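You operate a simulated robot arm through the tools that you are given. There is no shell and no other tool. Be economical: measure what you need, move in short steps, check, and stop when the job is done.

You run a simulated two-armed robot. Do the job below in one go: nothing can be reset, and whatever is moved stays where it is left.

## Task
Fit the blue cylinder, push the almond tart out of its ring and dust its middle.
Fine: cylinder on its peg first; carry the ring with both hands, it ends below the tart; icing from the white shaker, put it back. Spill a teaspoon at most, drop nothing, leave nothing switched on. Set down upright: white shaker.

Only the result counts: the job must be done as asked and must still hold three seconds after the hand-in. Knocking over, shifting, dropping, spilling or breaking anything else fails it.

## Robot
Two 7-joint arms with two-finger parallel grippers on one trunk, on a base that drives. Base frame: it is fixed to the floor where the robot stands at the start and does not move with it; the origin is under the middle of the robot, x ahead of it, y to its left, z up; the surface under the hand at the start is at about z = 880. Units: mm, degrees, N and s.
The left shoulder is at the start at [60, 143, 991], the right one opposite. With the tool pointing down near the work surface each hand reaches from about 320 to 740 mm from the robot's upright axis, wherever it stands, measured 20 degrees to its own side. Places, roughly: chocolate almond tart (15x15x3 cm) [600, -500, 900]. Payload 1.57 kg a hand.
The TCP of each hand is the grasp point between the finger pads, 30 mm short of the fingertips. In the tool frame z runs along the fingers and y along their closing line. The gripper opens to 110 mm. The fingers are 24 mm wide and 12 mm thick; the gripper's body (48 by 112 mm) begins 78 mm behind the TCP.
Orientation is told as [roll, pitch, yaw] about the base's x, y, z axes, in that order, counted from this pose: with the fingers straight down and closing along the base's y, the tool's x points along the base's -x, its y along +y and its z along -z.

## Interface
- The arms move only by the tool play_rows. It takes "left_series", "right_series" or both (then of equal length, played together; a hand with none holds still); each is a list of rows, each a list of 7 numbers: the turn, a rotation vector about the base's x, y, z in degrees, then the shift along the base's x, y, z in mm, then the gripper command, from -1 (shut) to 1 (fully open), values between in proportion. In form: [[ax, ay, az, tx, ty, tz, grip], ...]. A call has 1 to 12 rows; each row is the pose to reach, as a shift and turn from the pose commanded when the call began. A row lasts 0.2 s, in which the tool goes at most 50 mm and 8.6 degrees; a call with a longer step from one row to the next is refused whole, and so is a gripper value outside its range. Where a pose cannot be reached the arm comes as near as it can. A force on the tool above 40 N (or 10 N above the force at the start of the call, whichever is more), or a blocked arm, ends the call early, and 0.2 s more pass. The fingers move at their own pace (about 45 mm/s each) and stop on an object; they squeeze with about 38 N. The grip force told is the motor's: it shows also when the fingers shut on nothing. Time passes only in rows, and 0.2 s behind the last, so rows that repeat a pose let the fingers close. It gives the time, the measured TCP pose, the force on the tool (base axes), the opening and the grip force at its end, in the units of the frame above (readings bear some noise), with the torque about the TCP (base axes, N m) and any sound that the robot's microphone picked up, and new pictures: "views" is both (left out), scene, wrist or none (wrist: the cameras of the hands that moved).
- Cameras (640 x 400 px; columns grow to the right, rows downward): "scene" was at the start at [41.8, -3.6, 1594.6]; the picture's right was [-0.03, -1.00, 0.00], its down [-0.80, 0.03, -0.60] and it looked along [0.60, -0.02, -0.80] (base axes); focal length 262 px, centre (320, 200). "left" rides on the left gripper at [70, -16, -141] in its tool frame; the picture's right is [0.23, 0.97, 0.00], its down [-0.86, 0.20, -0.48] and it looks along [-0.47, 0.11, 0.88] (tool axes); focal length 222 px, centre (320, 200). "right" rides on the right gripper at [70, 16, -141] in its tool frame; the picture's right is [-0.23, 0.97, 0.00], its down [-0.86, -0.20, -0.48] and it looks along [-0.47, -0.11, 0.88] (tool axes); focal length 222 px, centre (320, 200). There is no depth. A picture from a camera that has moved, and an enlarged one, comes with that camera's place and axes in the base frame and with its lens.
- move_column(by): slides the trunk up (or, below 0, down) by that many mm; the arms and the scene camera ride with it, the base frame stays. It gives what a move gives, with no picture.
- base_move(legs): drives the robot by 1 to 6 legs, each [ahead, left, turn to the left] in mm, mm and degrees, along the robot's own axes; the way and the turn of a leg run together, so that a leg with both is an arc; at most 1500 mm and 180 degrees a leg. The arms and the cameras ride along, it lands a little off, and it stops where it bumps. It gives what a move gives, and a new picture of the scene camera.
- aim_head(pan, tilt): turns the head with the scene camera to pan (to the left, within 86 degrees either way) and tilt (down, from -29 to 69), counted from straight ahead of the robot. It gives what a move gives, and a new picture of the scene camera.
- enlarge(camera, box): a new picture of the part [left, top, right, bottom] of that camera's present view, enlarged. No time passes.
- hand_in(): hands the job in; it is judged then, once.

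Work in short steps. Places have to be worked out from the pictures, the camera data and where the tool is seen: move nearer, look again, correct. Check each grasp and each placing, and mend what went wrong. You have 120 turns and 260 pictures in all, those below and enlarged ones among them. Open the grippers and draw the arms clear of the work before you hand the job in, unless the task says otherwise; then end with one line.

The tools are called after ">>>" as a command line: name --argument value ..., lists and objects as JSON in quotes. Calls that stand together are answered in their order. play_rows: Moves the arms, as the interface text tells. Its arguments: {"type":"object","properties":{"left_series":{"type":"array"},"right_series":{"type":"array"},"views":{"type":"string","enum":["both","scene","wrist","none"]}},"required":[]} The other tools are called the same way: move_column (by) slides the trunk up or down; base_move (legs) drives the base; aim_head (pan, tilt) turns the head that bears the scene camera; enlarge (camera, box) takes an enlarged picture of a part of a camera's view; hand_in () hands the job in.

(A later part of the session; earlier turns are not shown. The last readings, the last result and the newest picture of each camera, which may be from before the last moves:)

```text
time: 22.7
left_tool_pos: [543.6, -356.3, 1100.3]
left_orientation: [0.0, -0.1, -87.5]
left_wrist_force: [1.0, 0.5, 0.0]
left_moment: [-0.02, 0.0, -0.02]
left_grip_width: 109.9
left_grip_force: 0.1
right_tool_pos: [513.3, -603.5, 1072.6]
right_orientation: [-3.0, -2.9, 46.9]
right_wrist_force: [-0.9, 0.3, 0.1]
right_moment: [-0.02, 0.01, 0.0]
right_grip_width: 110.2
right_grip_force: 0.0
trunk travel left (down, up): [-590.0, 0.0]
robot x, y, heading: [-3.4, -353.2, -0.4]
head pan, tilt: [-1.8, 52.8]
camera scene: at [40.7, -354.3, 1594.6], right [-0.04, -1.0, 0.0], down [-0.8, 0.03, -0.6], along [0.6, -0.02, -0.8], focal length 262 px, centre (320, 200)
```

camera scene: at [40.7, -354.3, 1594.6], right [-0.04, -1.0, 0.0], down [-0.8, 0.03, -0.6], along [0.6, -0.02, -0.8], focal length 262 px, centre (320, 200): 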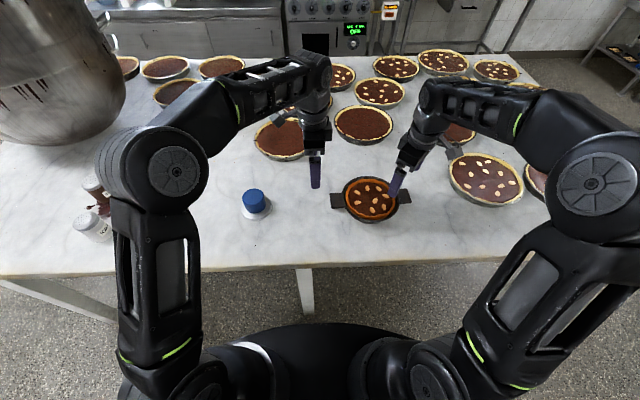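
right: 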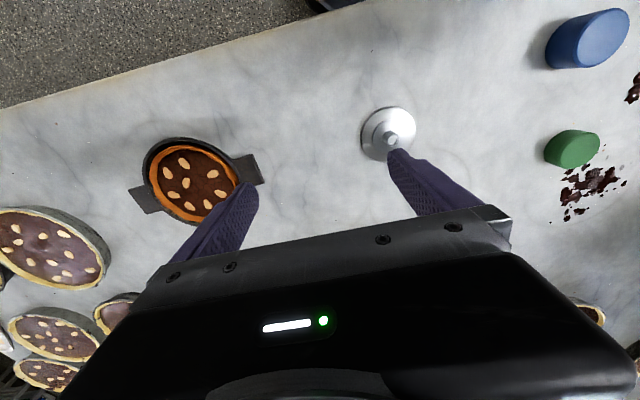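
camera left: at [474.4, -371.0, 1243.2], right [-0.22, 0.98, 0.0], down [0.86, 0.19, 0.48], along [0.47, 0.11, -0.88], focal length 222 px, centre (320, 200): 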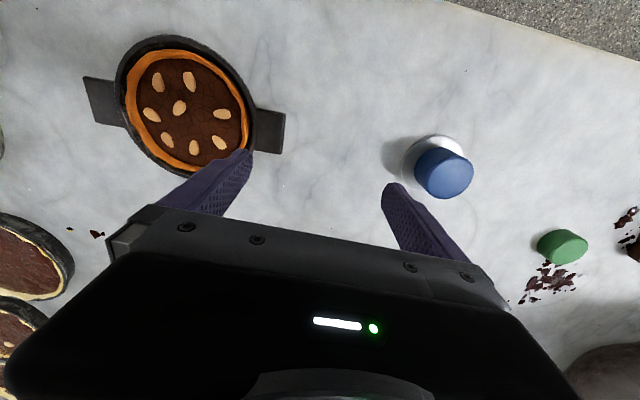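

Both hands respond. I finish turning the right hand to 92.7° upright and bring both over their tabs.

>>> play_rows --right_series '[[-0.28, 0.65, 7.6, 5, -9, 0, 1], [-0.56, 1.3, 15.3, 15, -18, 0, 1], [-0.83, 1.97, 22.9, 25, -27, 0, 1], [-1.1, 2.6, 30.5, 35, -36, 0, 1], [-1.4, 3.3, 38.2, 45, -45, 0, 1], [-1.67, 3.94, 45.8, 55, -53.7, 0, 1]]' --left_series '[[0, 0, 0, 2, -12, -10, 1], [0, 0, 0, 5, -24, -20, 1], [0, 0, 0, 7, -36, -30, 1], [0, 0, 0, 9, -48, -40, 1], [0, 0, 0, 11, -59, -50, 1], [0, 0, 0.2, 13.5, -69, -60, 1]]' --views "both"

```text
time: 24.1
left_tool_pos: [556.7, -425.3, 1041.2]
left_orientation: [0.0, -0.1, -87.1]
left_wrist_force: [-0.4, 0.1, 0.1]
left_moment: [0.04, -0.04, 0.02]
left_grip_width: 110.0
left_grip_force: 0.1
right_tool_pos: [569.9, -657.2, 1074.0]
right_orientation: [0.1, -0.2, 92.7]
right_wrist_force: [-0.3, -1.4, 0.4]
right_moment: [0.05, -0.01, -0.03]
right_grip_width: 109.9
right_grip_force: 0.0
trunk travel left (down, up): [-590.0, 0.0]
robot x, y, heading: [-2.9, -351.0, -0.4]
head pan, tilt: [-1.8, 52.8]
camera scene: at [41.4, -354.8, 1594.6], right [-0.04, -1.0, 0.0], down [-0.8, 0.03, -0.6], along [0.6, -0.02, -0.8], focal length 262 px, centre (320, 200)
camera right: at [558.1, -729.2, 1214.4], right [-0.98, 0.18, 0.0], down [0.16, 0.86, 0.48], along [0.09, 0.47, -0.88], focal length 222 px, centre (320, 200)
camera left: at [537.7, -355.9, 1184.2], right [0.96, 0.28, 0.0], down [0.24, -0.84, 0.48], along [0.13, -0.46, -0.88], focal length 222 px, centre (320, 200)
```

scene: 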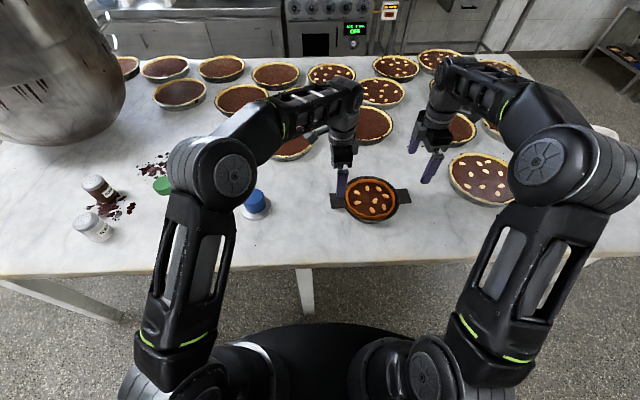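
right: 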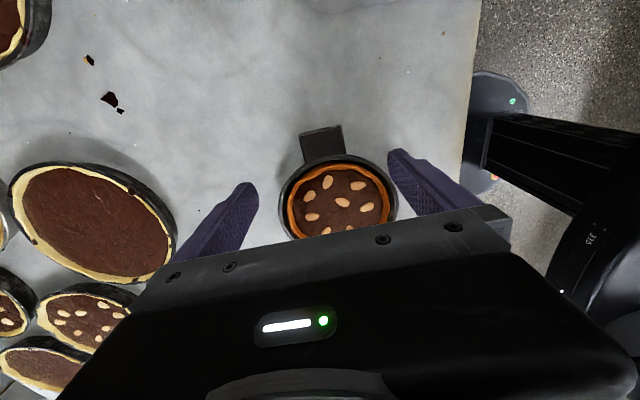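
left: 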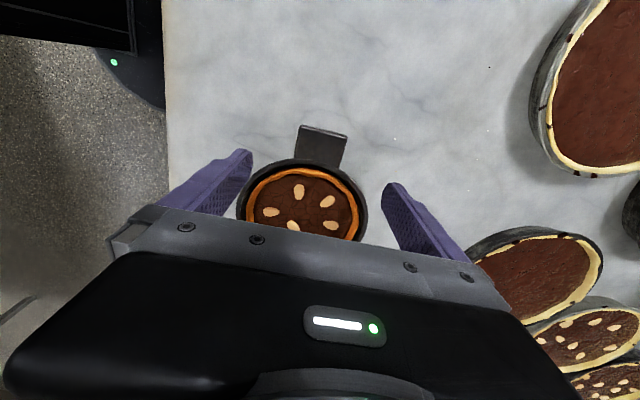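

The tabs lie centred between the fingers in both wrist views. I descend to z about 940 first and verify.

>>> play_rows --left_series '[[0, 0, 0, 2, 0, -30, 1], [0, 0, 0, 2, 0, -60, 1], [0, 0, 0, 2, 0, -85, 1], [0, 0, 0, 2, 0, -101, 1]]' --right_series '[[0, 0, 0, 0, 0, -40, 1], [0, 0, 0, 0, 0, -80, 1], [0, 0, 0, 0, 0, -110, 1], [0, 0, 0, 0, 0, -134, 1]]' --views "both"

```text
time: 25.1
left_tool_pos: [558.8, -425.3, 939.0]
left_orientation: [0.1, -0.1, -87.0]
left_wrist_force: [0.2, 0.5, 1.1]
left_moment: [0.01, -0.02, 0.03]
left_grip_width: 110.0
left_grip_force: 0.1
right_tool_pos: [569.9, -658.0, 939.5]
right_orientation: [0.0, -0.1, 92.6]
right_wrist_force: [0.0, -0.1, 0.6]
right_moment: [-0.01, -0.01, 0.01]
right_grip_width: 109.9
right_grip_force: 0.0
trunk travel left (down, up): [-590.0, 0.0]
robot x, y, heading: [-3.2, -345.3, -0.3]
head pan, tilt: [-1.8, 52.8]
camera scene: at [40.9, -354.5, 1594.6], right [-0.04, -1.0, 0.0], down [-0.8, 0.03, -0.6], along [0.6, -0.02, -0.8], focal length 262 px, centre (320, 200)
camera right: at [557.3, -729.1, 1079.2], right [-0.98, 0.18, 0.0], down [0.16, 0.86, 0.48], along [0.09, 0.47, -0.88], focal length 222 px, centre (320, 200)
camera left: at [540.0, -354.9, 1082.1], right [0.96, 0.28, 0.0], down [0.24, -0.84, 0.48], along [0.13, -0.46, -0.88], focal length 222 px, centre (320, 200)
```

scene: 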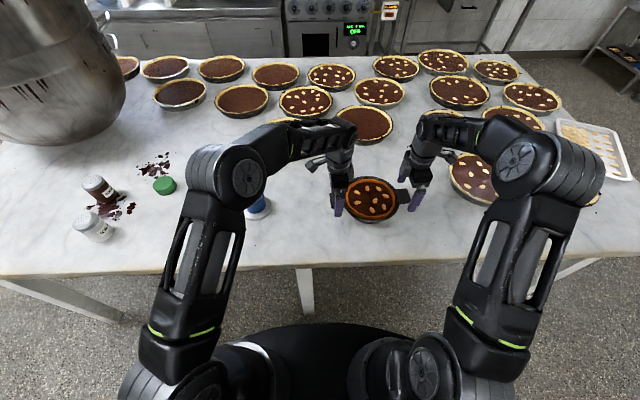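
right: 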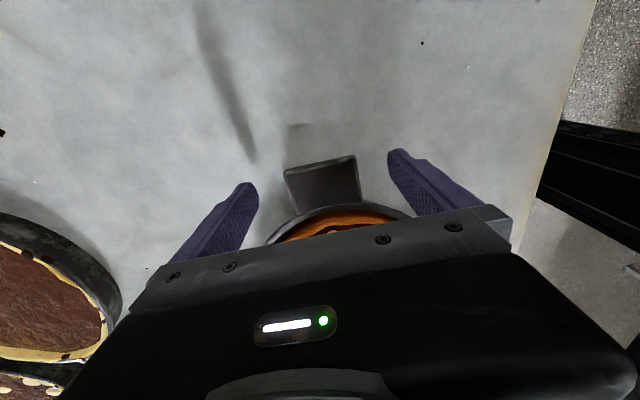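
left: 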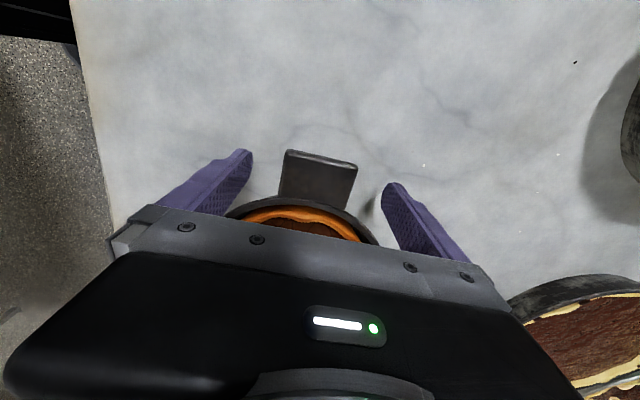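

The tabs are well centred. I lower the last 21 mm and close both grippers together.

>>> play_rows --left_series '[[0, 0, 0, 0, 0, -12, 1], [0, 0, 0, 0, 0, -21, 1], [0, 0, 0, 0, 0, -21, -1], [0, 0, 0, 0, 0, -21, -1], [0, 0, 0, 0, 0, -21, -1], [0, 0, 0, 0, 0, -21, -1], [0, 0, 0, 0, 0, -21, -1]]' --right_series '[[0, 0, 0, 0, 0, -12, 1], [0, 0, 0, 0, 0, -21, 1], [0, 0, 0, 0, 0, -21, -1], [0, 0, 0, 0, 0, -21, -1], [0, 0, 0, 0, 0, -21, -1], [0, 0, 0, 0, 0, -21, -1], [0, 0, 0, 0, 0, -21, -1]]' --views "wrist"

```text
time: 26.7
left_tool_pos: [557.6, -424.8, 918.5]
left_orientation: [0.1, -0.2, -87.3]
left_wrist_force: [-1.5, -0.4, 0.0]
left_moment: [-0.05, 0.05, -0.16]
left_grip_width: 59.1
left_grip_force: 32.1
right_tool_pos: [569.1, -657.8, 919.9]
right_orientation: [0.0, 0.0, 92.5]
right_wrist_force: [-1.4, 0.4, -0.3]
right_moment: [-0.02, 0.12, -0.01]
right_grip_width: 59.4
right_grip_force: 31.8
trunk travel left (down, up): [-590.0, 0.0]
robot x, y, heading: [-0.5, -345.9, -0.6]
head pan, tilt: [-1.8, 52.8]
camera right: at [557.2, -729.6, 1059.0], right [-0.98, 0.18, 0.0], down [0.16, 0.86, 0.48], along [0.09, 0.47, -0.88], focal length 222 px, centre (320, 200)
camera left: at [539.8, -355.2, 1061.1], right [0.96, 0.28, 0.0], down [0.24, -0.84, 0.48], along [0.13, -0.46, -0.88], focal length 222 px, centre (320, 200)
```

right: 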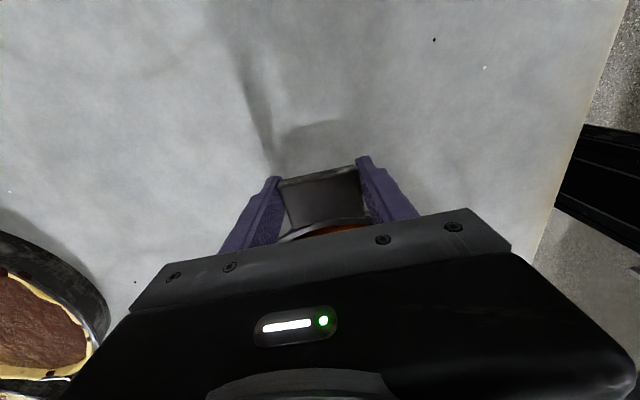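
left: 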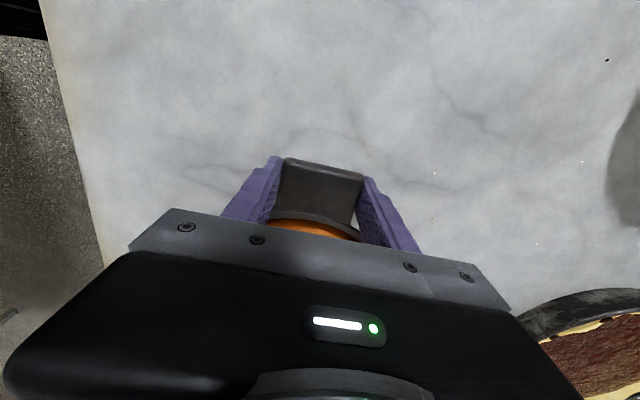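

Both tabs are gripped at 59 mm. I lift slowly together and check.

>>> play_rows --left_series '[[0, 0, 0, 0, 0, 0, -1], [0, 0, 0, 0, 0, 2, -1], [0, 0, 0, 0, 0, 5, -1], [0, 0, 0, 0, 0, 10, -1], [0, 0, 0, 0, 0, 16, -1], [0, 0, 0, 0, 0, 20, -1]]' --right_series '[[0, 0, 0, 0, 0, 0, -1], [0, 0, 0, 0, 0, 2, -1], [0, 0, 0, 0, 0, 5, -1], [0, 0, 0, 0, 0, 10, -1], [0, 0, 0, 0, 0, 16, -1], [0, 0, 0, 0, 0, 20, -1]]' --views "wrist"

>>> enlarge --camera "scene" --box '[300, 130, 460, 230]'

```text
time: 28.1
left_tool_pos: [559.4, -424.3, 938.3]
left_orientation: [-0.1, -0.1, -87.2]
left_wrist_force: [-1.7, 0.0, -10.3]
left_moment: [0.67, -0.19, -0.18]
left_grip_width: 59.4
left_grip_force: 38.5
right_tool_pos: [570.2, -657.1, 938.0]
right_orientation: [0.0, -0.1, 92.5]
right_wrist_force: [1.1, -0.5, 2.4]
right_moment: [0.73, 0.21, 0.0]
right_grip_width: 59.1
right_grip_force: 38.1
trunk travel left (down, up): [-590.0, 0.0]
robot x, y, heading: [-2.1, -347.3, -0.4]
head pan, tilt: [-1.8, 52.8]
camera right: at [557.7, -729.3, 1078.2], right [-0.98, 0.18, 0.0], down [0.16, 0.86, 0.48], along [0.09, 0.47, -0.88], focal length 222 px, centre (320, 200)
camera left: at [540.6, -355.0, 1080.9], right [0.96, 0.27, 0.0], down [0.24, -0.84, 0.48], along [0.13, -0.46, -0.88], focal length 222 px, centre (320, 200)
```

right: 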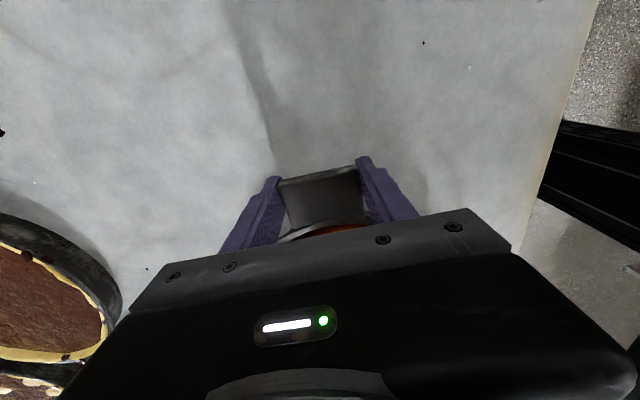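
left: 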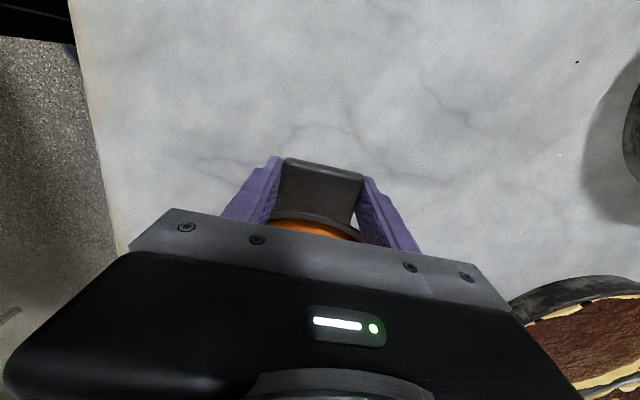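

```text
4.00 times, centred on (380, 180) of scene
camera zoom: at [41.4, -354.6, 1594.5], right [-0.04, -1.0, 0.0], down [-0.8, 0.03, -0.6], along [0.6, -0.02, -0.8], focal length 1047 px, centre (80, 280)
```

zoom: 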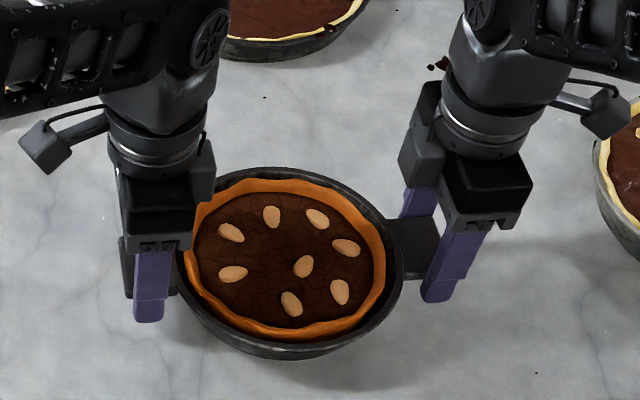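

The ring hangs level with the tart in it (about 8 N in all). I raise it to about 75 mm more, so that it clears the cylinder.

>>> play_rows --left_series '[[0, 0, 0, 0, 0, 8, -1], [0, 0, 0, 0, 0, 20, -1], [0, 0, 0, 0, 0, 35, -1], [0, 0, 0, 0, 0, 50, -1], [0, 0, 0, 0, 0, 65, -1], [0, 0, 0, 0, 0, 75, -1]]' --right_series '[[0, 0, 0, 0, 0, 9, -1], [0, 0, 0, 0, 0, 21, -1], [0, 0, 0, 0, 0, 36, -1], [0, 0, 0, 0, 0, 51, -1], [0, 0, 0, 0, 0, 66, -1], [0, 0, 0, 0, 0, 76, -1]]' --views "scene"

```text
time: 29.5
left_tool_pos: [559.1, -424.6, 1015.7]
left_orientation: [-0.1, -0.2, -87.2]
left_wrist_force: [-9.1, 4.1, 0.3]
left_moment: [-0.51, 0.28, -1.18]
left_grip_width: 59.3
left_grip_force: 37.9
right_tool_pos: [568.8, -657.5, 1014.9]
right_orientation: [0.0, -0.1, 92.6]
right_wrist_force: [9.8, -3.7, -8.9]
right_moment: [-0.62, -0.33, -0.94]
right_grip_width: 59.3
right_grip_force: 38.3
trunk travel left (down, up): [-590.0, 0.0]
robot x, y, heading: [-0.7, -349.2, -0.3]
head pan, tilt: [-1.8, 52.8]
camera scene: at [41.3, -354.6, 1594.5], right [-0.04, -1.0, 0.0], down [-0.8, 0.03, -0.6], along [0.6, -0.02, -0.8], focal length 262 px, centre (320, 200)
```

scene: 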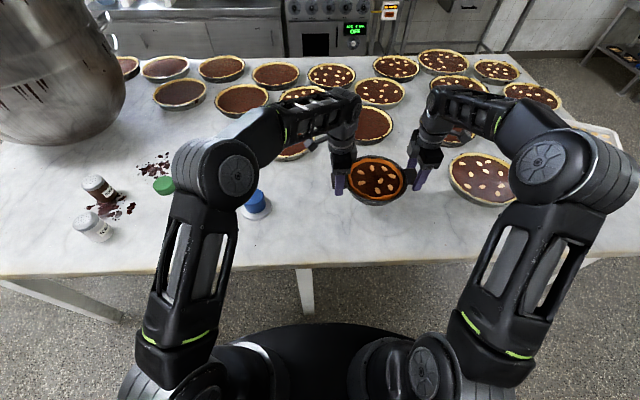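

The load is shared and the grip stays at 59 mm. I drive the base 380 mm left so that the ring goes over the cylinder.

>>> base_move --legs '[[0, 380, 0]]'

```text
time: 31.9
left_tool_pos: [563.2, -42.6, 1014.8]
left_orientation: [0.0, -0.2, -87.4]
left_wrist_force: [-3.7, 5.5, -2.2]
left_moment: [-0.17, -0.14, -0.53]
left_grip_width: 59.3
left_grip_force: 37.3
right_tool_pos: [569.3, -276.6, 1015.5]
right_orientation: [0.0, -0.2, 92.3]
right_wrist_force: [3.8, -4.6, -5.0]
right_moment: [-0.15, 0.13, -0.35]
right_grip_width: 58.9
right_grip_force: 38.0
trunk travel left (down, up): [-590.0, 0.0]
robot x, y, heading: [2.2, 31.9, -0.5]
head pan, tilt: [-1.8, 52.8]
camera scene: at [44.6, 29.1, 1594.5], right [-0.04, -1.0, 0.0], down [-0.8, 0.03, -0.6], along [0.6, -0.03, -0.8], focal length 262 px, centre (320, 200)
```

scene: 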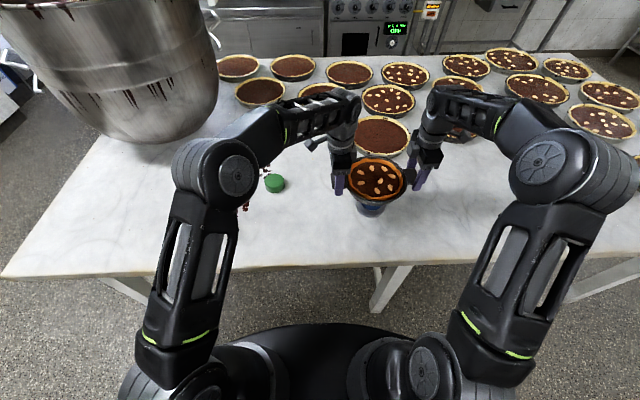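

The ring is now over the stand. I zoom to compare the ring centre with the peg base.

>>> enlarge --camera "scene" --box '[320, 140, 440, 225]'

>>> enlarge --camera "left" --box '[220, 90, 420, 240]'

>>> enlarge --camera "right" --box '[220, 90, 420, 240]'

```text
4.71 times, centred on (380, 182) of scene
camera zoom: at [44.6, 29.1, 1594.5], right [-0.04, -1.0, 0.0], down [-0.8, 0.03, -0.6], along [0.6, -0.03, -0.8], focal length 1232 px, centre (38, 282)
```

zoom: 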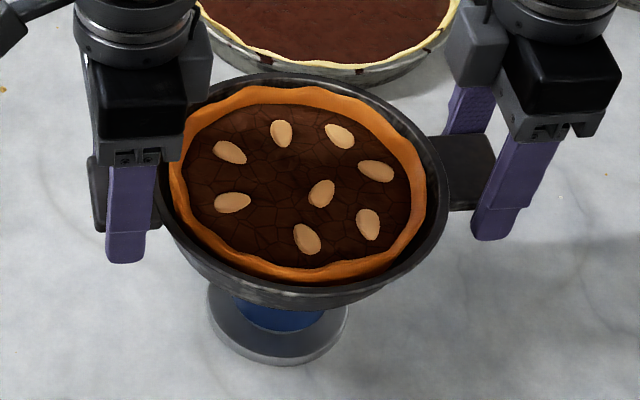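

```text
2.67 times, centred on (320, 165) of left
camera zoom: at [543.7, 26.5, 1156.7], right [0.96, 0.27, 0.0], down [0.24, -0.84, 0.48], along [0.13, -0.46, -0.88], focal length 592 px, centre (320, 293)
```

zoom: 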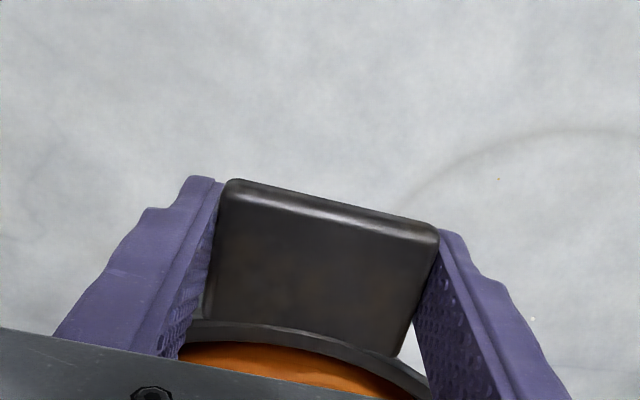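

```text
2.67 times, centred on (320, 165) of right
camera zoom: at [558.2, -347.8, 1155.5], right [-0.98, 0.19, 0.0], down [0.16, 0.86, 0.48], along [0.09, 0.47, -0.88], focal length 592 px, centre (320, 293)
```

zoom: 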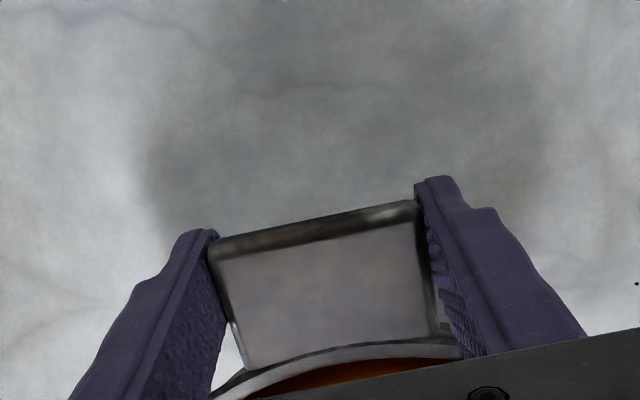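

The peg is at (555.5,-162) and the ring centre at about (566,-160). I shift back 10 mm and lower to just above contact.

>>> play_rows --left_series '[[0, 0, 0, -5, -0.5, 0, -1], [0, 0, 0, -10.3, -1.3, 0, -1], [0, 0, 0, -10.3, -1.3, -10, -1], [0, 0, 0, -10.3, -1.3, -20, -1], [0, 0, 0, -10.3, -1.3, -30, -1]]' --right_series '[[0, 0, 0, -5, -0.5, 0, -1], [0, 0, 0, -10.3, -1.3, 0, -1], [0, 0, 0, -10.3, -1.3, -10, -1], [0, 0, 0, -10.3, -1.3, -20, -1], [0, 0, 0, -10.3, -1.3, -30, -1]]' --views "none"

>>> enlarge --camera "scene" --box '[320, 140, 440, 225]'

```text
time: 33.1
left_tool_pos: [551.8, -44.6, 984.1]
left_orientation: [-0.2, -0.3, -87.3]
left_wrist_force: [0.2, -4.6, -6.3]
left_moment: [0.74, 0.08, -0.05]
left_grip_width: 59.3
left_grip_force: 38.1
right_tool_pos: [560.2, -278.3, 984.5]
right_orientation: [-0.1, -0.2, 92.5]
right_wrist_force: [0.2, 4.3, 0.2]
right_moment: [0.19, 0.0, 0.12]
right_grip_width: 58.8
right_grip_force: 37.5
trunk travel left (down, up): [-590.0, 0.0]
robot x, y, heading: [4.5, 36.7, -0.8]
head pan, tilt: [-1.8, 52.8]
```

```text
4.71 times, centred on (380, 182) of scene
camera zoom: at [44.6, 28.1, 1594.6], right [-0.04, -1.0, 0.0], down [-0.8, 0.03, -0.6], along [0.6, -0.03, -0.8], focal length 1232 px, centre (38, 282)
```

zoom: 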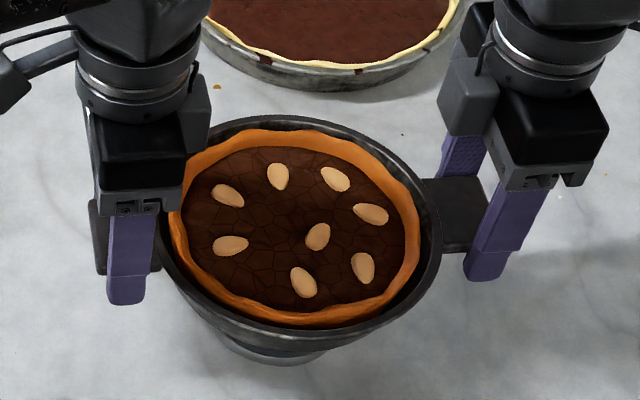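

Ring and base are aligned. I lower slowly to contact and into the push, watching the forces.

>>> play_rows --left_series '[[0, 0, 0, 0, 0, -4, -1], [0, 0, 0, 0, 0, -8, -1], [0, 0, 0, 0, 0, -11, -1], [0, 0, 0, 0, 0, -14, -1]]' --right_series '[[0, 0, 0, 0, 0, -4, -1], [0, 0, 0, 0, 0, -8, -1], [0, 0, 0, 0, 0, -11, -1], [0, 0, 0, 0, 0, -14, -1]]' --views "none"

>>> enlarge --camera "scene" --box '[320, 140, 440, 225]'

```text
time: 34.1
left_tool_pos: [550.8, -45.9, 971.2]
left_orientation: [-0.1, -0.1, -87.4]
left_wrist_force: [-7.0, -0.4, -0.4]
left_moment: [-0.42, 0.07, -1.01]
left_grip_width: 59.1
left_grip_force: 37.8
right_tool_pos: [559.3, -278.4, 971.4]
right_orientation: [-0.1, -0.1, 92.4]
right_wrist_force: [5.7, 1.4, -2.5]
right_moment: [0.19, -0.09, -0.69]
right_grip_width: 59.3
right_grip_force: 37.8
trunk travel left (down, up): [-590.0, 0.0]
robot x, y, heading: [1.9, 30.1, -0.7]
head pan, tilt: [-1.8, 52.8]
```

```text
4.71 times, centred on (380, 182) of scene
camera zoom: at [44.0, 28.3, 1594.6], right [-0.04, -1.0, 0.0], down [-0.8, 0.03, -0.6], along [0.6, -0.03, -0.8], focal length 1232 px, centre (38, 282)
```

zoom: 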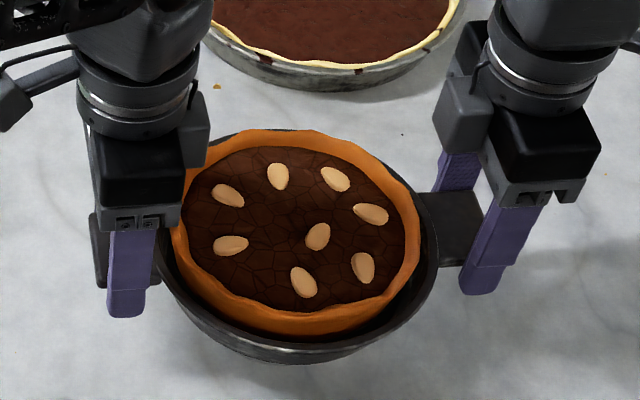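

The tart is now on the cylinder and stays level while the ring goes down. I continue in small equal steps.

>>> play_rows --left_series '[[0, 0, 0, 0, 0, -4, -1], [0, 0, 0, 0, 0, -8, -1], [0, 0, 0, 0, 0, -12, -1], [0, 0, 0, 0, 0, -16, -1], [0, 0, 0, 0, 0, -20, -1], [0, 0, 0, 0, 0, -24, -1]]' --right_series '[[0, 0, 0, 0, 0, -4, -1], [0, 0, 0, 0, 0, -8, -1], [0, 0, 0, 0, 0, -12, -1], [0, 0, 0, 0, 0, -16, -1], [0, 0, 0, 0, 0, -20, -1], [0, 0, 0, 0, 0, -24, -1]]' --views "none"

>>> enlarge --camera "scene" --box '[320, 140, 440, 225]'

```text
time: 35.5
left_tool_pos: [551.0, -43.7, 946.1]
left_orientation: [0.0, -0.2, -87.3]
left_wrist_force: [-9.2, -1.8, 3.9]
left_moment: [-0.47, 0.06, -1.31]
left_grip_width: 59.2
left_grip_force: 37.9
right_tool_pos: [558.5, -278.8, 947.7]
right_orientation: [-0.1, -0.1, 92.4]
right_wrist_force: [10.6, 1.0, -4.5]
right_moment: [-0.66, -0.13, -0.95]
right_grip_width: 59.0
right_grip_force: 38.5
trunk travel left (down, up): [-590.0, 0.0]
robot x, y, heading: [0.6, 33.6, -0.7]
head pan, tilt: [-1.8, 52.8]
```

```text
4.71 times, centred on (380, 182) of scene
camera zoom: at [44.0, 28.3, 1594.6], right [-0.04, -1.0, 0.0], down [-0.8, 0.03, -0.6], along [0.6, -0.03, -0.8], focal length 1232 px, centre (38, 282)
```

zoom: 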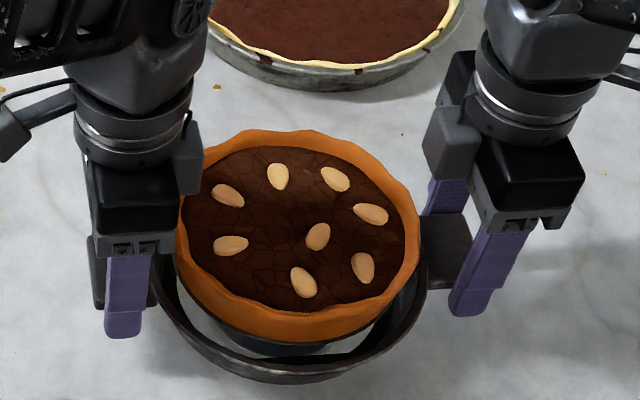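

The tart stays put on its disc while the ring slides down freely. I continue towards the table.

>>> play_rows --left_series '[[0, 0, 0, 0, 0, -5, -1], [0, 0, 0, 0, 0, -10, -1], [0, 0, 0, 0, 0, -15, -1], [0, 0, 0, 0, 0, -19, -1], [0, 0, 0, 0, 0, -22, -1], [0, 0, 0, 0, 0, -24, -1], [0, 0, 0, 0, 0, -26, -1]]' --right_series '[[0, 0, 0, 0, 0, -5, -1], [0, 0, 0, 0, 0, -10, -1], [0, 0, 0, 0, 0, -15, -1], [0, 0, 0, 0, 0, -19, -1], [0, 0, 0, 0, 0, -22, -1], [0, 0, 0, 0, 0, -24, -1], [0, 0, 0, 0, 0, -26, -1]]' --views "none"

>>> enlarge --camera "scene" --box '[320, 140, 440, 225]'

```text
time: 37.1
left_tool_pos: [552.6, -44.1, 919.5]
left_orientation: [-0.1, -0.1, -87.3]
left_wrist_force: [-3.1, 0.8, 1.0]
left_moment: [-0.27, 0.05, -0.45]
left_grip_width: 59.4
left_grip_force: 38.1
right_tool_pos: [560.7, -278.4, 921.5]
right_orientation: [0.0, -0.1, 92.5]
right_wrist_force: [3.2, -0.9, -0.5]
right_moment: [0.16, -0.07, -0.2]
right_grip_width: 58.8
right_grip_force: 38.4
trunk travel left (down, up): [-590.0, 0.0]
robot x, y, heading: [3.2, 35.9, -0.6]
head pan, tilt: [-1.8, 52.8]
```

```text
4.71 times, centred on (380, 182) of scene
camera zoom: at [44.1, 28.2, 1594.6], right [-0.04, -1.0, 0.0], down [-0.8, 0.03, -0.6], along [0.6, -0.03, -0.8], focal length 1232 px, centre (38, 282)
```

zoom: 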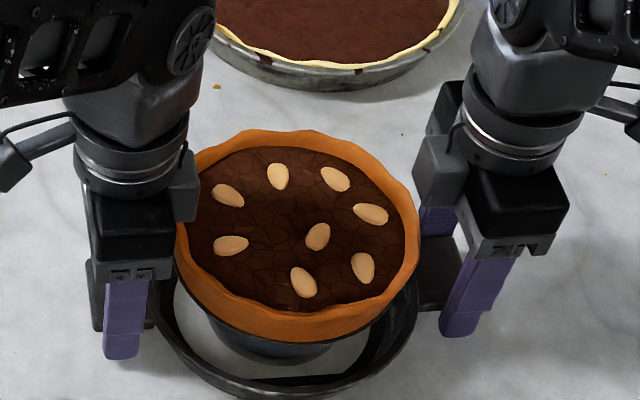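

The ring is about at the table. I go down in 1 mm steps until contact shows.

>>> play_rows --left_series '[[0, 0, 0, 0, 0, -0.5, -1], [0, 0, 0, 0, 0, -1, -1]]' --right_series '[[0, 0, 0, 0, 0, -1, -1], [0, 0, 0, 0, 0, -2, -1]]' --views "wrist"

```text
time: 37.7
left_tool_pos: [551.5, -44.1, 918.8]
left_orientation: [0.1, -0.1, -87.3]
left_wrist_force: [-2.3, -0.4, -3.1]
left_moment: [0.53, -0.35, -0.28]
left_grip_width: 59.2
left_grip_force: 37.7
right_tool_pos: [559.4, -277.6, 919.0]
right_orientation: [0.1, -0.2, 92.4]
right_wrist_force: [2.5, 0.3, 2.9]
right_moment: [0.2, 0.38, -0.35]
right_grip_width: 59.1
right_grip_force: 37.9
trunk travel left (down, up): [-590.0, 0.0]
robot x, y, heading: [-0.3, 31.4, -0.6]
head pan, tilt: [-1.8, 52.8]
camera right: at [547.4, -349.3, 1059.7], right [-0.98, 0.19, 0.0], down [0.16, 0.86, 0.48], along [0.09, 0.47, -0.88], focal length 222 px, centre (320, 200)
camera left: at [533.2, 25.0, 1061.3], right [0.96, 0.27, 0.0], down [0.24, -0.84, 0.48], along [0.13, -0.46, -0.88], focal length 222 px, centre (320, 200)
```

right: 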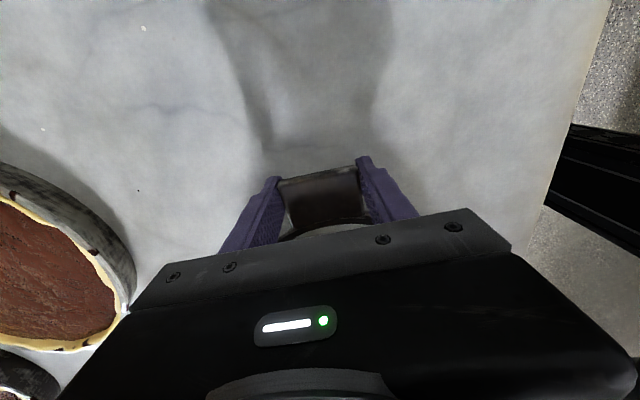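
left: 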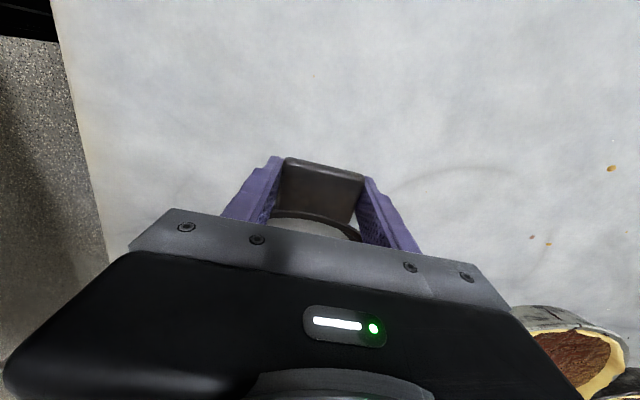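

There's still no clear table contact, so I go 2 mm further.

>>> play_rows --left_series '[[0, 0, 0, 0, 0, -1, -1], [0, 0, 0, 0, 0, -2, -1]]' --right_series '[[0, 0, 0, 0, 0, -1, -1], [0, 0, 0, 0, 0, -1.5, -1]]' --views "none"

```text
time: 38.3
left_tool_pos: [553.0, -44.5, 917.7]
left_orientation: [0.2, -0.2, -87.2]
left_wrist_force: [-1.2, 3.7, 10.5]
left_moment: [0.47, 0.62, -0.87]
left_grip_width: 59.0
left_grip_force: 38.4
right_tool_pos: [559.4, -278.1, 920.2]
right_orientation: [-0.2, 0.0, 92.4]
right_wrist_force: [6.8, -2.6, 6.7]
right_moment: [0.15, 0.43, -0.47]
right_grip_width: 58.9
right_grip_force: 37.8
trunk travel left (down, up): [-590.0, 0.0]
robot x, y, heading: [1.6, 31.5, -0.5]
head pan, tilt: [-1.8, 52.8]
```

The ring is on the table (17 N total upward). I relax, open both hands and rise straight up.

>>> play_rows --left_series '[[0, 0, 0, 0, 0, 1.5, -1], [0, 0, 0, 0, 0, 1.5, 0.5], [0, 0, 0, 0, 0, 1.5, 1], [0, 0, 0, 0, 0, 1.5, 1], [0, 0, 0, 0, 0, 1.5, 1], [0, 0, 0, 0, 0, 30, 1], [0, 0, 0, 0, 0, 70, 1], [0, 0, 0, 0, 0, 110, 1]]' --right_series '[[0, 0, 0, 0, 0, 1.5, -1], [0, 0, 0, 0, 0, 1.5, 0.5], [0, 0, 0, 0, 0, 1.5, 1], [0, 0, 0, 0, 0, 1.5, 1], [0, 0, 0, 0, 0, 1.5, 1], [0, 0, 0, 0, 0, 30, 1], [0, 0, 0, 0, 0, 70, 1], [0, 0, 0, 0, 0, 110, 1]]' --views "both"

```text
time: 40.1
left_tool_pos: [549.4, -42.5, 1026.6]
left_orientation: [0.0, -0.2, -87.3]
left_wrist_force: [0.6, -0.5, -0.2]
left_moment: [0.01, -0.01, 0.02]
left_grip_width: 110.0
left_grip_force: 0.1
right_tool_pos: [557.8, -278.7, 1028.6]
right_orientation: [0.0, -0.2, 92.4]
right_wrist_force: [-0.3, -0.6, 0.3]
right_moment: [0.03, 0.0, 0.01]
right_grip_width: 110.4
right_grip_force: 0.0
trunk travel left (down, up): [-590.0, 0.0]
robot x, y, heading: [-4.1, 31.6, -0.9]
head pan, tilt: [-1.8, 52.8]
camera scene: at [42.7, 28.7, 1594.5], right [-0.04, -1.0, 0.0], down [-0.8, 0.03, -0.6], along [0.6, -0.03, -0.8], focal length 262 px, centre (320, 200)
camera right: at [545.9, -350.4, 1168.5], right [-0.98, 0.19, 0.0], down [0.16, 0.86, 0.48], along [0.09, 0.47, -0.88], focal length 222 px, centre (320, 200)
camera left: at [531.0, 26.5, 1169.3], right [0.96, 0.27, 0.0], down [0.24, -0.84, 0.48], along [0.13, -0.46, -0.88], focal length 222 px, centre (320, 200)
```

scene: 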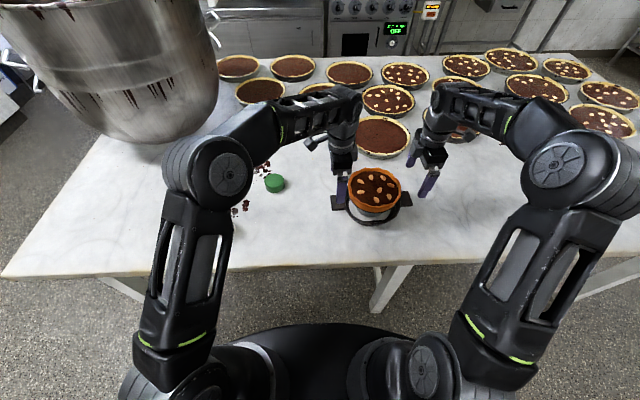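
right: 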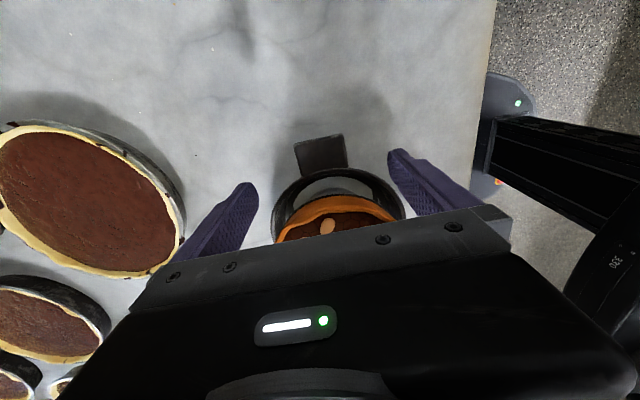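
left: 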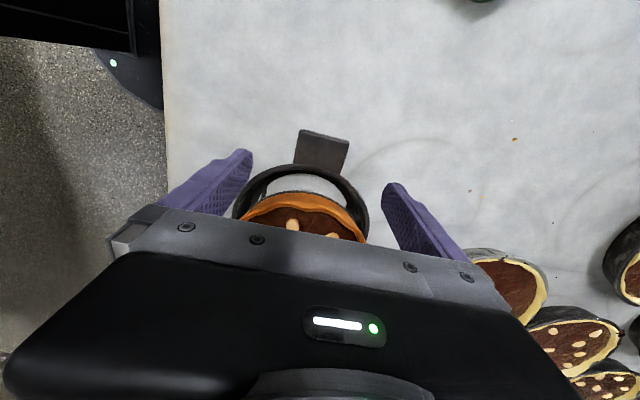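

The ring rests on the table around the peg and the tart stands above it on the cylinder. I move both hands away, turning the left one back to yaw 0 on the way towards the shaker.

>>> play_rows --left_series '[[0, 0, 0, 0, 0, 40, 1], [0, 0, 0, -5, 10, 80, 1], [0, 0, 8, -15, 40, 80, 1], [0, 0, 16, -25, 70, 80, 1], [0, 0, 24, -35, 100, 80, 1], [0, 0, 32, -45, 130, 80, 1], [0, 0, 40, -55, 160, 80, 1], [0, 0, 48, -65, 190, 80, 1], [0, 0, 56, -75, 220, 80, 1], [0, 0, 64, -90, 240, 80, 1], [0, 0, 72, -100, 250, 80, 1], [0, 0, 80, -110, 250, 80, 1]]' --right_series '[[0, 0, 0, 0, 0, 40, 1], [0, 0, 0, -10, -10, 60, 1], [0, 0, 0, -30, -20, 60, 1], [0, 0, 0, -50, -30, 60, 1], [0, 0, 0, -70, -40, 60, 1], [0, 0, 0, -90, -50, 60, 1], [0, 0, 0, -100, -60, 60, 1], [0, 0, 0, -110, -70, 60, 1], [0, 0, 0, -120, -80, 60, 1], [0, 0, 0, -120, -80, 60, 1], [0, 0, 0, -120, -80, 60, 1], [0, 0, 0, -120, -80, 60, 1]]' --views "both"

>>> enlarge --camera "scene" --box '[310, 140, 440, 240]'

```text
time: 42.7
left_tool_pos: [442.5, 206.0, 1107.0]
left_orientation: [0.0, -0.3, -7.1]
left_wrist_force: [-0.7, -0.5, 0.3]
left_moment: [0.0, -0.02, 0.01]
left_grip_width: 110.0
left_grip_force: 0.0
right_tool_pos: [438.6, -357.6, 1088.7]
right_orientation: [-0.1, -0.1, 92.3]
right_wrist_force: [-0.6, 0.6, 0.2]
right_moment: [-0.01, -0.01, -0.03]
right_grip_width: 109.7
right_grip_force: 0.2
trunk travel left (down, up): [-590.0, 0.0]
robot x, y, heading: [1.3, 33.0, -0.7]
head pan, tilt: [-1.8, 52.8]
camera scene: at [43.3, 28.4, 1594.6], right [-0.04, -1.0, 0.0], down [-0.8, 0.03, -0.6], along [0.6, -0.03, -0.8], focal length 262 px, centre (320, 200)
camera right: at [426.9, -429.8, 1228.5], right [-0.98, 0.19, 0.0], down [0.16, 0.86, 0.48], along [0.09, 0.47, -0.88], focal length 222 px, centre (320, 200)
camera left: at [370.1, 198.6, 1250.1], right [-0.1, 0.99, 0.0], down [0.87, 0.09, 0.48], along [0.48, 0.05, -0.88], focal length 222 px, centre (320, 200)
```

scene: 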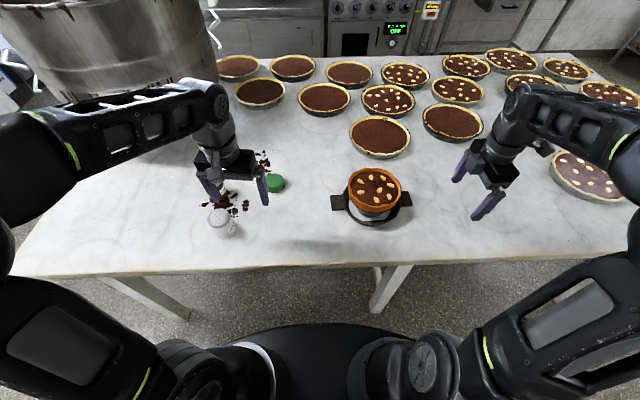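
right: 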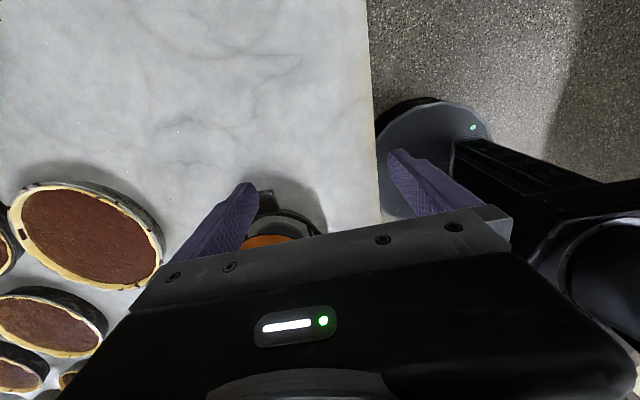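
left: 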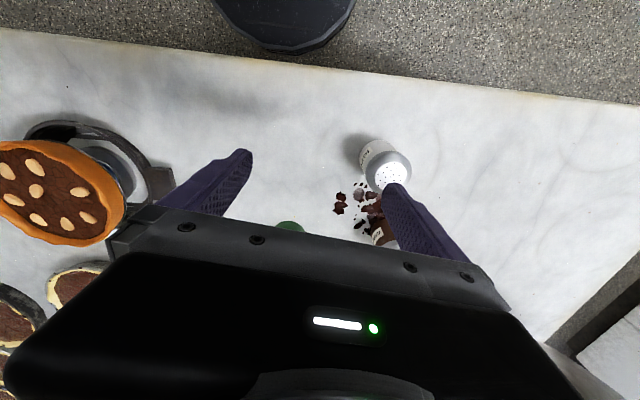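

```text
4.00 times, centred on (375, 190) of scene
camera zoom: at [43.3, 28.4, 1594.6], right [-0.04, -1.0, 0.0], down [-0.8, 0.03, -0.6], along [0.6, -0.03, -0.8], focal length 1047 px, centre (100, 240)
```

zoom: 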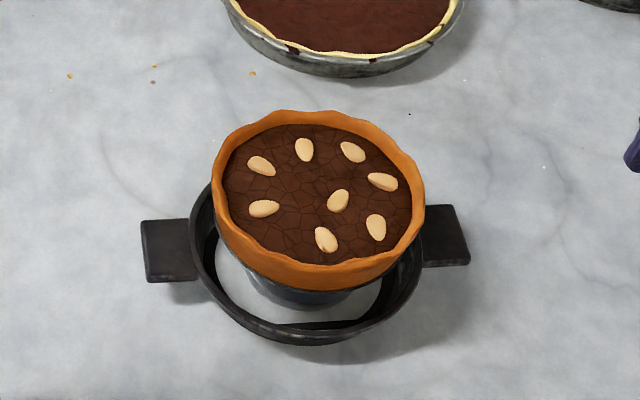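

The tart stands level on the cylinder with the ring below. Next I test whether the left wrist can take a side-grip pose (fingers tilted forward), first squaring the yaw.

>>> play_rows --left_series '[[0, 0, 3, -20, 30, 0, 1], [0, 0, 7, -45, 60, 0, 1]]' --views "none"

>>> play_rows --left_series '[[0, -8, 0, 0, 0, 0, 1], [0, -16, 0, 0, 0, 0, 1], [0, -24, 0, 0, 0, 0, 1], [0, -32, 0, 0, 0, 0, 1], [0, -40, 0, 0, 0, 0, 1], [0, -48, 0, 0, 0, 0, 1], [0, -56, 0, 0, 0, 0, 1], [0, -62, 0, 0, 0, 0, 1]]' --views "both"

```text
time: 43.3
left_tool_pos: [396.1, 264.1, 1107.0]
left_orientation: [0.0, -0.3, -0.3]
left_wrist_force: [0.6, 0.1, 0.3]
left_moment: [0.01, 0.0, 0.0]
left_grip_width: 109.9
left_grip_force: 0.0
right_tool_pos: [439.2, -358.0, 1089.0]
right_orientation: [-0.1, -0.1, 92.5]
right_wrist_force: [-0.2, 0.1, -0.7]
right_moment: [0.0, -0.04, -0.04]
right_grip_width: 109.8
right_grip_force: 0.1
trunk travel left (down, up): [-590.0, 0.0]
robot x, y, heading: [2.1, 34.3, -0.7]
head pan, tilt: [-1.8, 52.8]
```

```text
time: 45.1
left_tool_pos: [479.9, 294.3, 1170.8]
left_orientation: [0.5, -62.2, -0.7]
left_wrist_force: [0.1, 0.2, 0.2]
left_moment: [-0.02, 0.02, -0.04]
left_grip_width: 109.9
left_grip_force: 0.1
left hand out of reach, approached as far as the arm can: row 5, 6, 7, 8
right_tool_pos: [439.0, -358.7, 1088.2]
right_orientation: [0.1, -0.2, 92.4]
right_wrist_force: [0.2, -0.8, -0.4]
right_moment: [0.02, 0.05, 0.02]
right_grip_width: 110.0
right_grip_force: 0.0
trunk travel left (down, up): [-590.0, 0.0]
robot x, y, heading: [1.1, 35.7, -1.0]
head pan, tilt: [-1.8, 52.8]
camera scene: at [44.4, 27.7, 1594.5], right [-0.04, -1.0, 0.0], down [-0.8, 0.03, -0.6], along [0.6, -0.02, -0.8], focal length 262 px, centre (320, 200)
camera left: at [322.6, 278.9, 1177.5], right [-0.1, 0.98, -0.2], down [-0.02, 0.2, 0.98], along [0.99, 0.1, 0.0], focal length 222 px, centre (320, 200)
```

scene: 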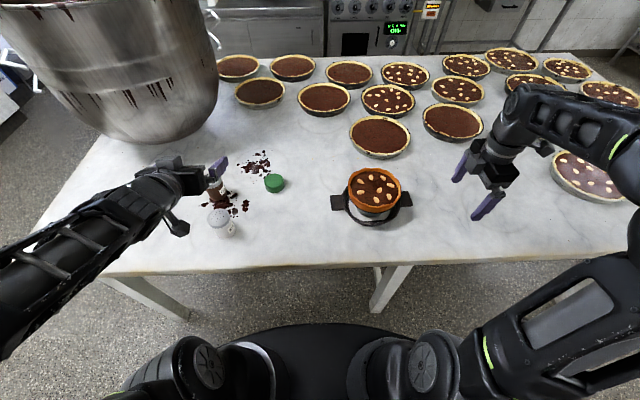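
left: 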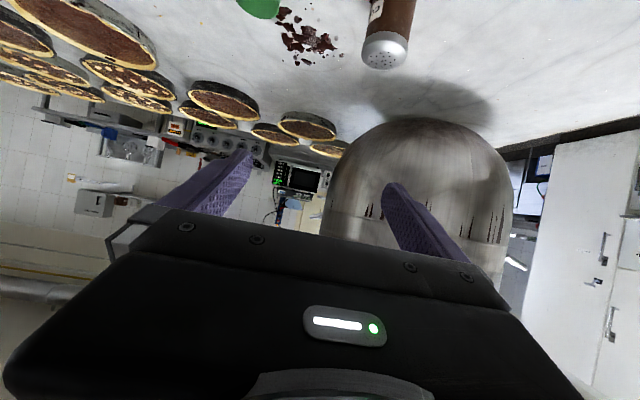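

That pose works but is too close to the body. I back the base off by 200 mm so that the arm can reach forward with the fingers nearly level.

>>> base_move --legs '[[-200, 0, 0]]'

>>> enlarge --camera "scene" --box '[160, 100, 320, 220]'

```text
time: 46.7
left_tool_pos: [281.9, 297.8, 1172.3]
left_orientation: [0.5, -62.1, -0.5]
left_wrist_force: [0.0, -0.4, 0.2]
left_moment: [0.02, -0.04, 0.01]
left_grip_width: 110.1
left_grip_force: 0.1
right_tool_pos: [242.8, -355.9, 1089.2]
right_orientation: [0.0, 0.0, 92.5]
right_wrist_force: [-0.3, -0.8, -0.3]
right_moment: [0.01, -0.04, 0.01]
right_grip_width: 109.7
right_grip_force: 0.0
trunk travel left (down, up): [-590.0, 0.0]
robot x, y, heading: [-191.3, 32.9, -0.5]
head pan, tilt: [-1.8, 52.8]
camera scene: at [-153.7, 30.2, 1594.6], right [-0.04, -1.0, 0.0], down [-0.8, 0.03, -0.6], along [0.6, -0.02, -0.8], focal length 262 px, centre (320, 200)
```

scene: 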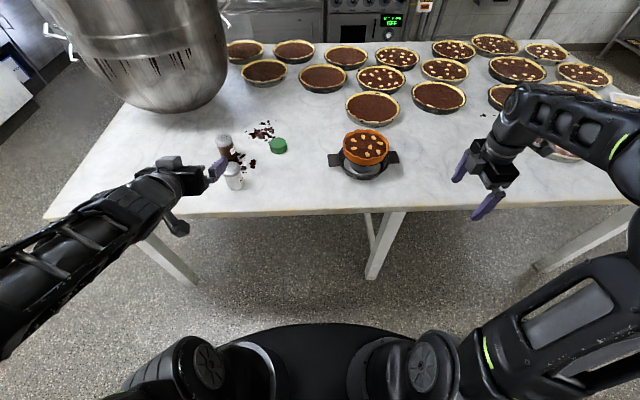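

```text
3.33 times, centred on (240, 160) of scene
camera zoom: at [-153.7, 30.2, 1594.6], right [-0.04, -1.0, 0.0], down [-0.8, 0.03, -0.6], along [0.6, -0.02, -0.8], focal length 873 px, centre (587, 333)
```

zoom: 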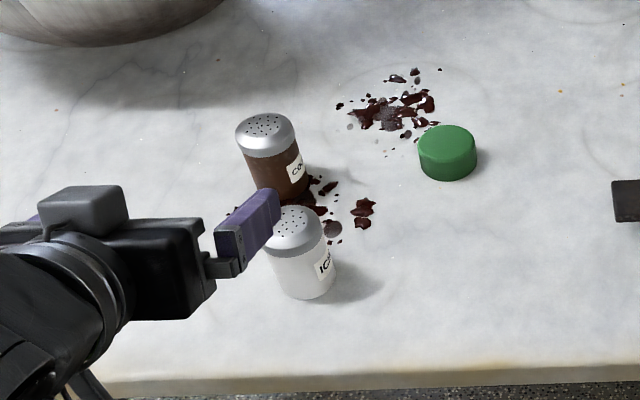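

The icing shaker is at about (466,302). I go down to z 940 in front of it at the table edge, then look before moving in.

>>> play_rows --left_series '[[0, 0, 0, 10, 1, -35, 1], [0, 0, 0, 20, 2, -75, 1], [0, 0, 0, 30, 3, -115, 1], [0, 0, 0, 40, 4, -155, 1], [0, 0, 0, 50, 4, -195, 1], [0, 0, 0, 58, 4, -232, 1]]' --views "both"

```text
time: 48.1
left_tool_pos: [342.0, 301.5, 941.1]
left_orientation: [0.7, -61.9, -0.7]
left_wrist_force: [0.7, 0.8, 0.1]
left_moment: [-0.02, 0.0, -0.04]
left_grip_width: 110.1
left_grip_force: 0.1
left hand out of reach, approached as far as the arm can: row 1, 2, 3
right_tool_pos: [244.9, -354.9, 1088.5]
right_orientation: [0.0, -0.1, 92.5]
right_wrist_force: [0.0, 0.2, 0.5]
right_moment: [0.02, 0.04, -0.01]
right_grip_width: 110.1
right_grip_force: 0.1
trunk travel left (down, up): [-590.0, 0.0]
robot x, y, heading: [-195.0, 34.8, -0.5]
head pan, tilt: [-1.8, 52.8]
camera scene: at [-151.4, 31.0, 1594.6], right [-0.04, -1.0, 0.0], down [-0.8, 0.03, -0.6], along [0.6, -0.02, -0.8], focal length 262 px, centre (320, 200)
camera left: at [184.9, 285.6, 945.6], right [-0.1, 0.97, -0.2], down [-0.02, 0.2, 0.98], along [0.99, 0.11, 0.0], focal length 222 px, centre (320, 200)
```

scene: 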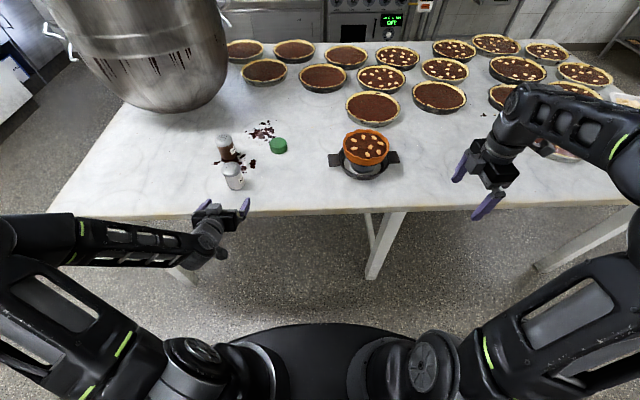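
left: 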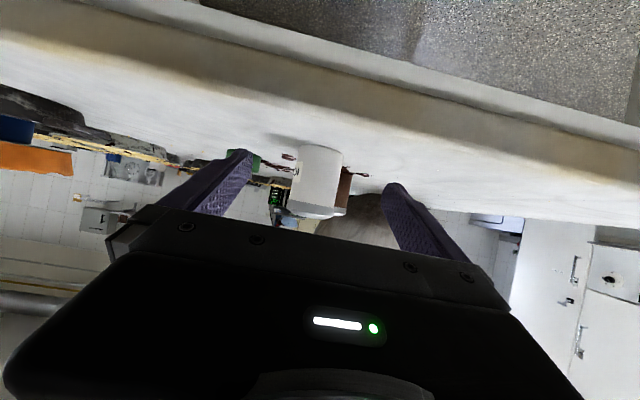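

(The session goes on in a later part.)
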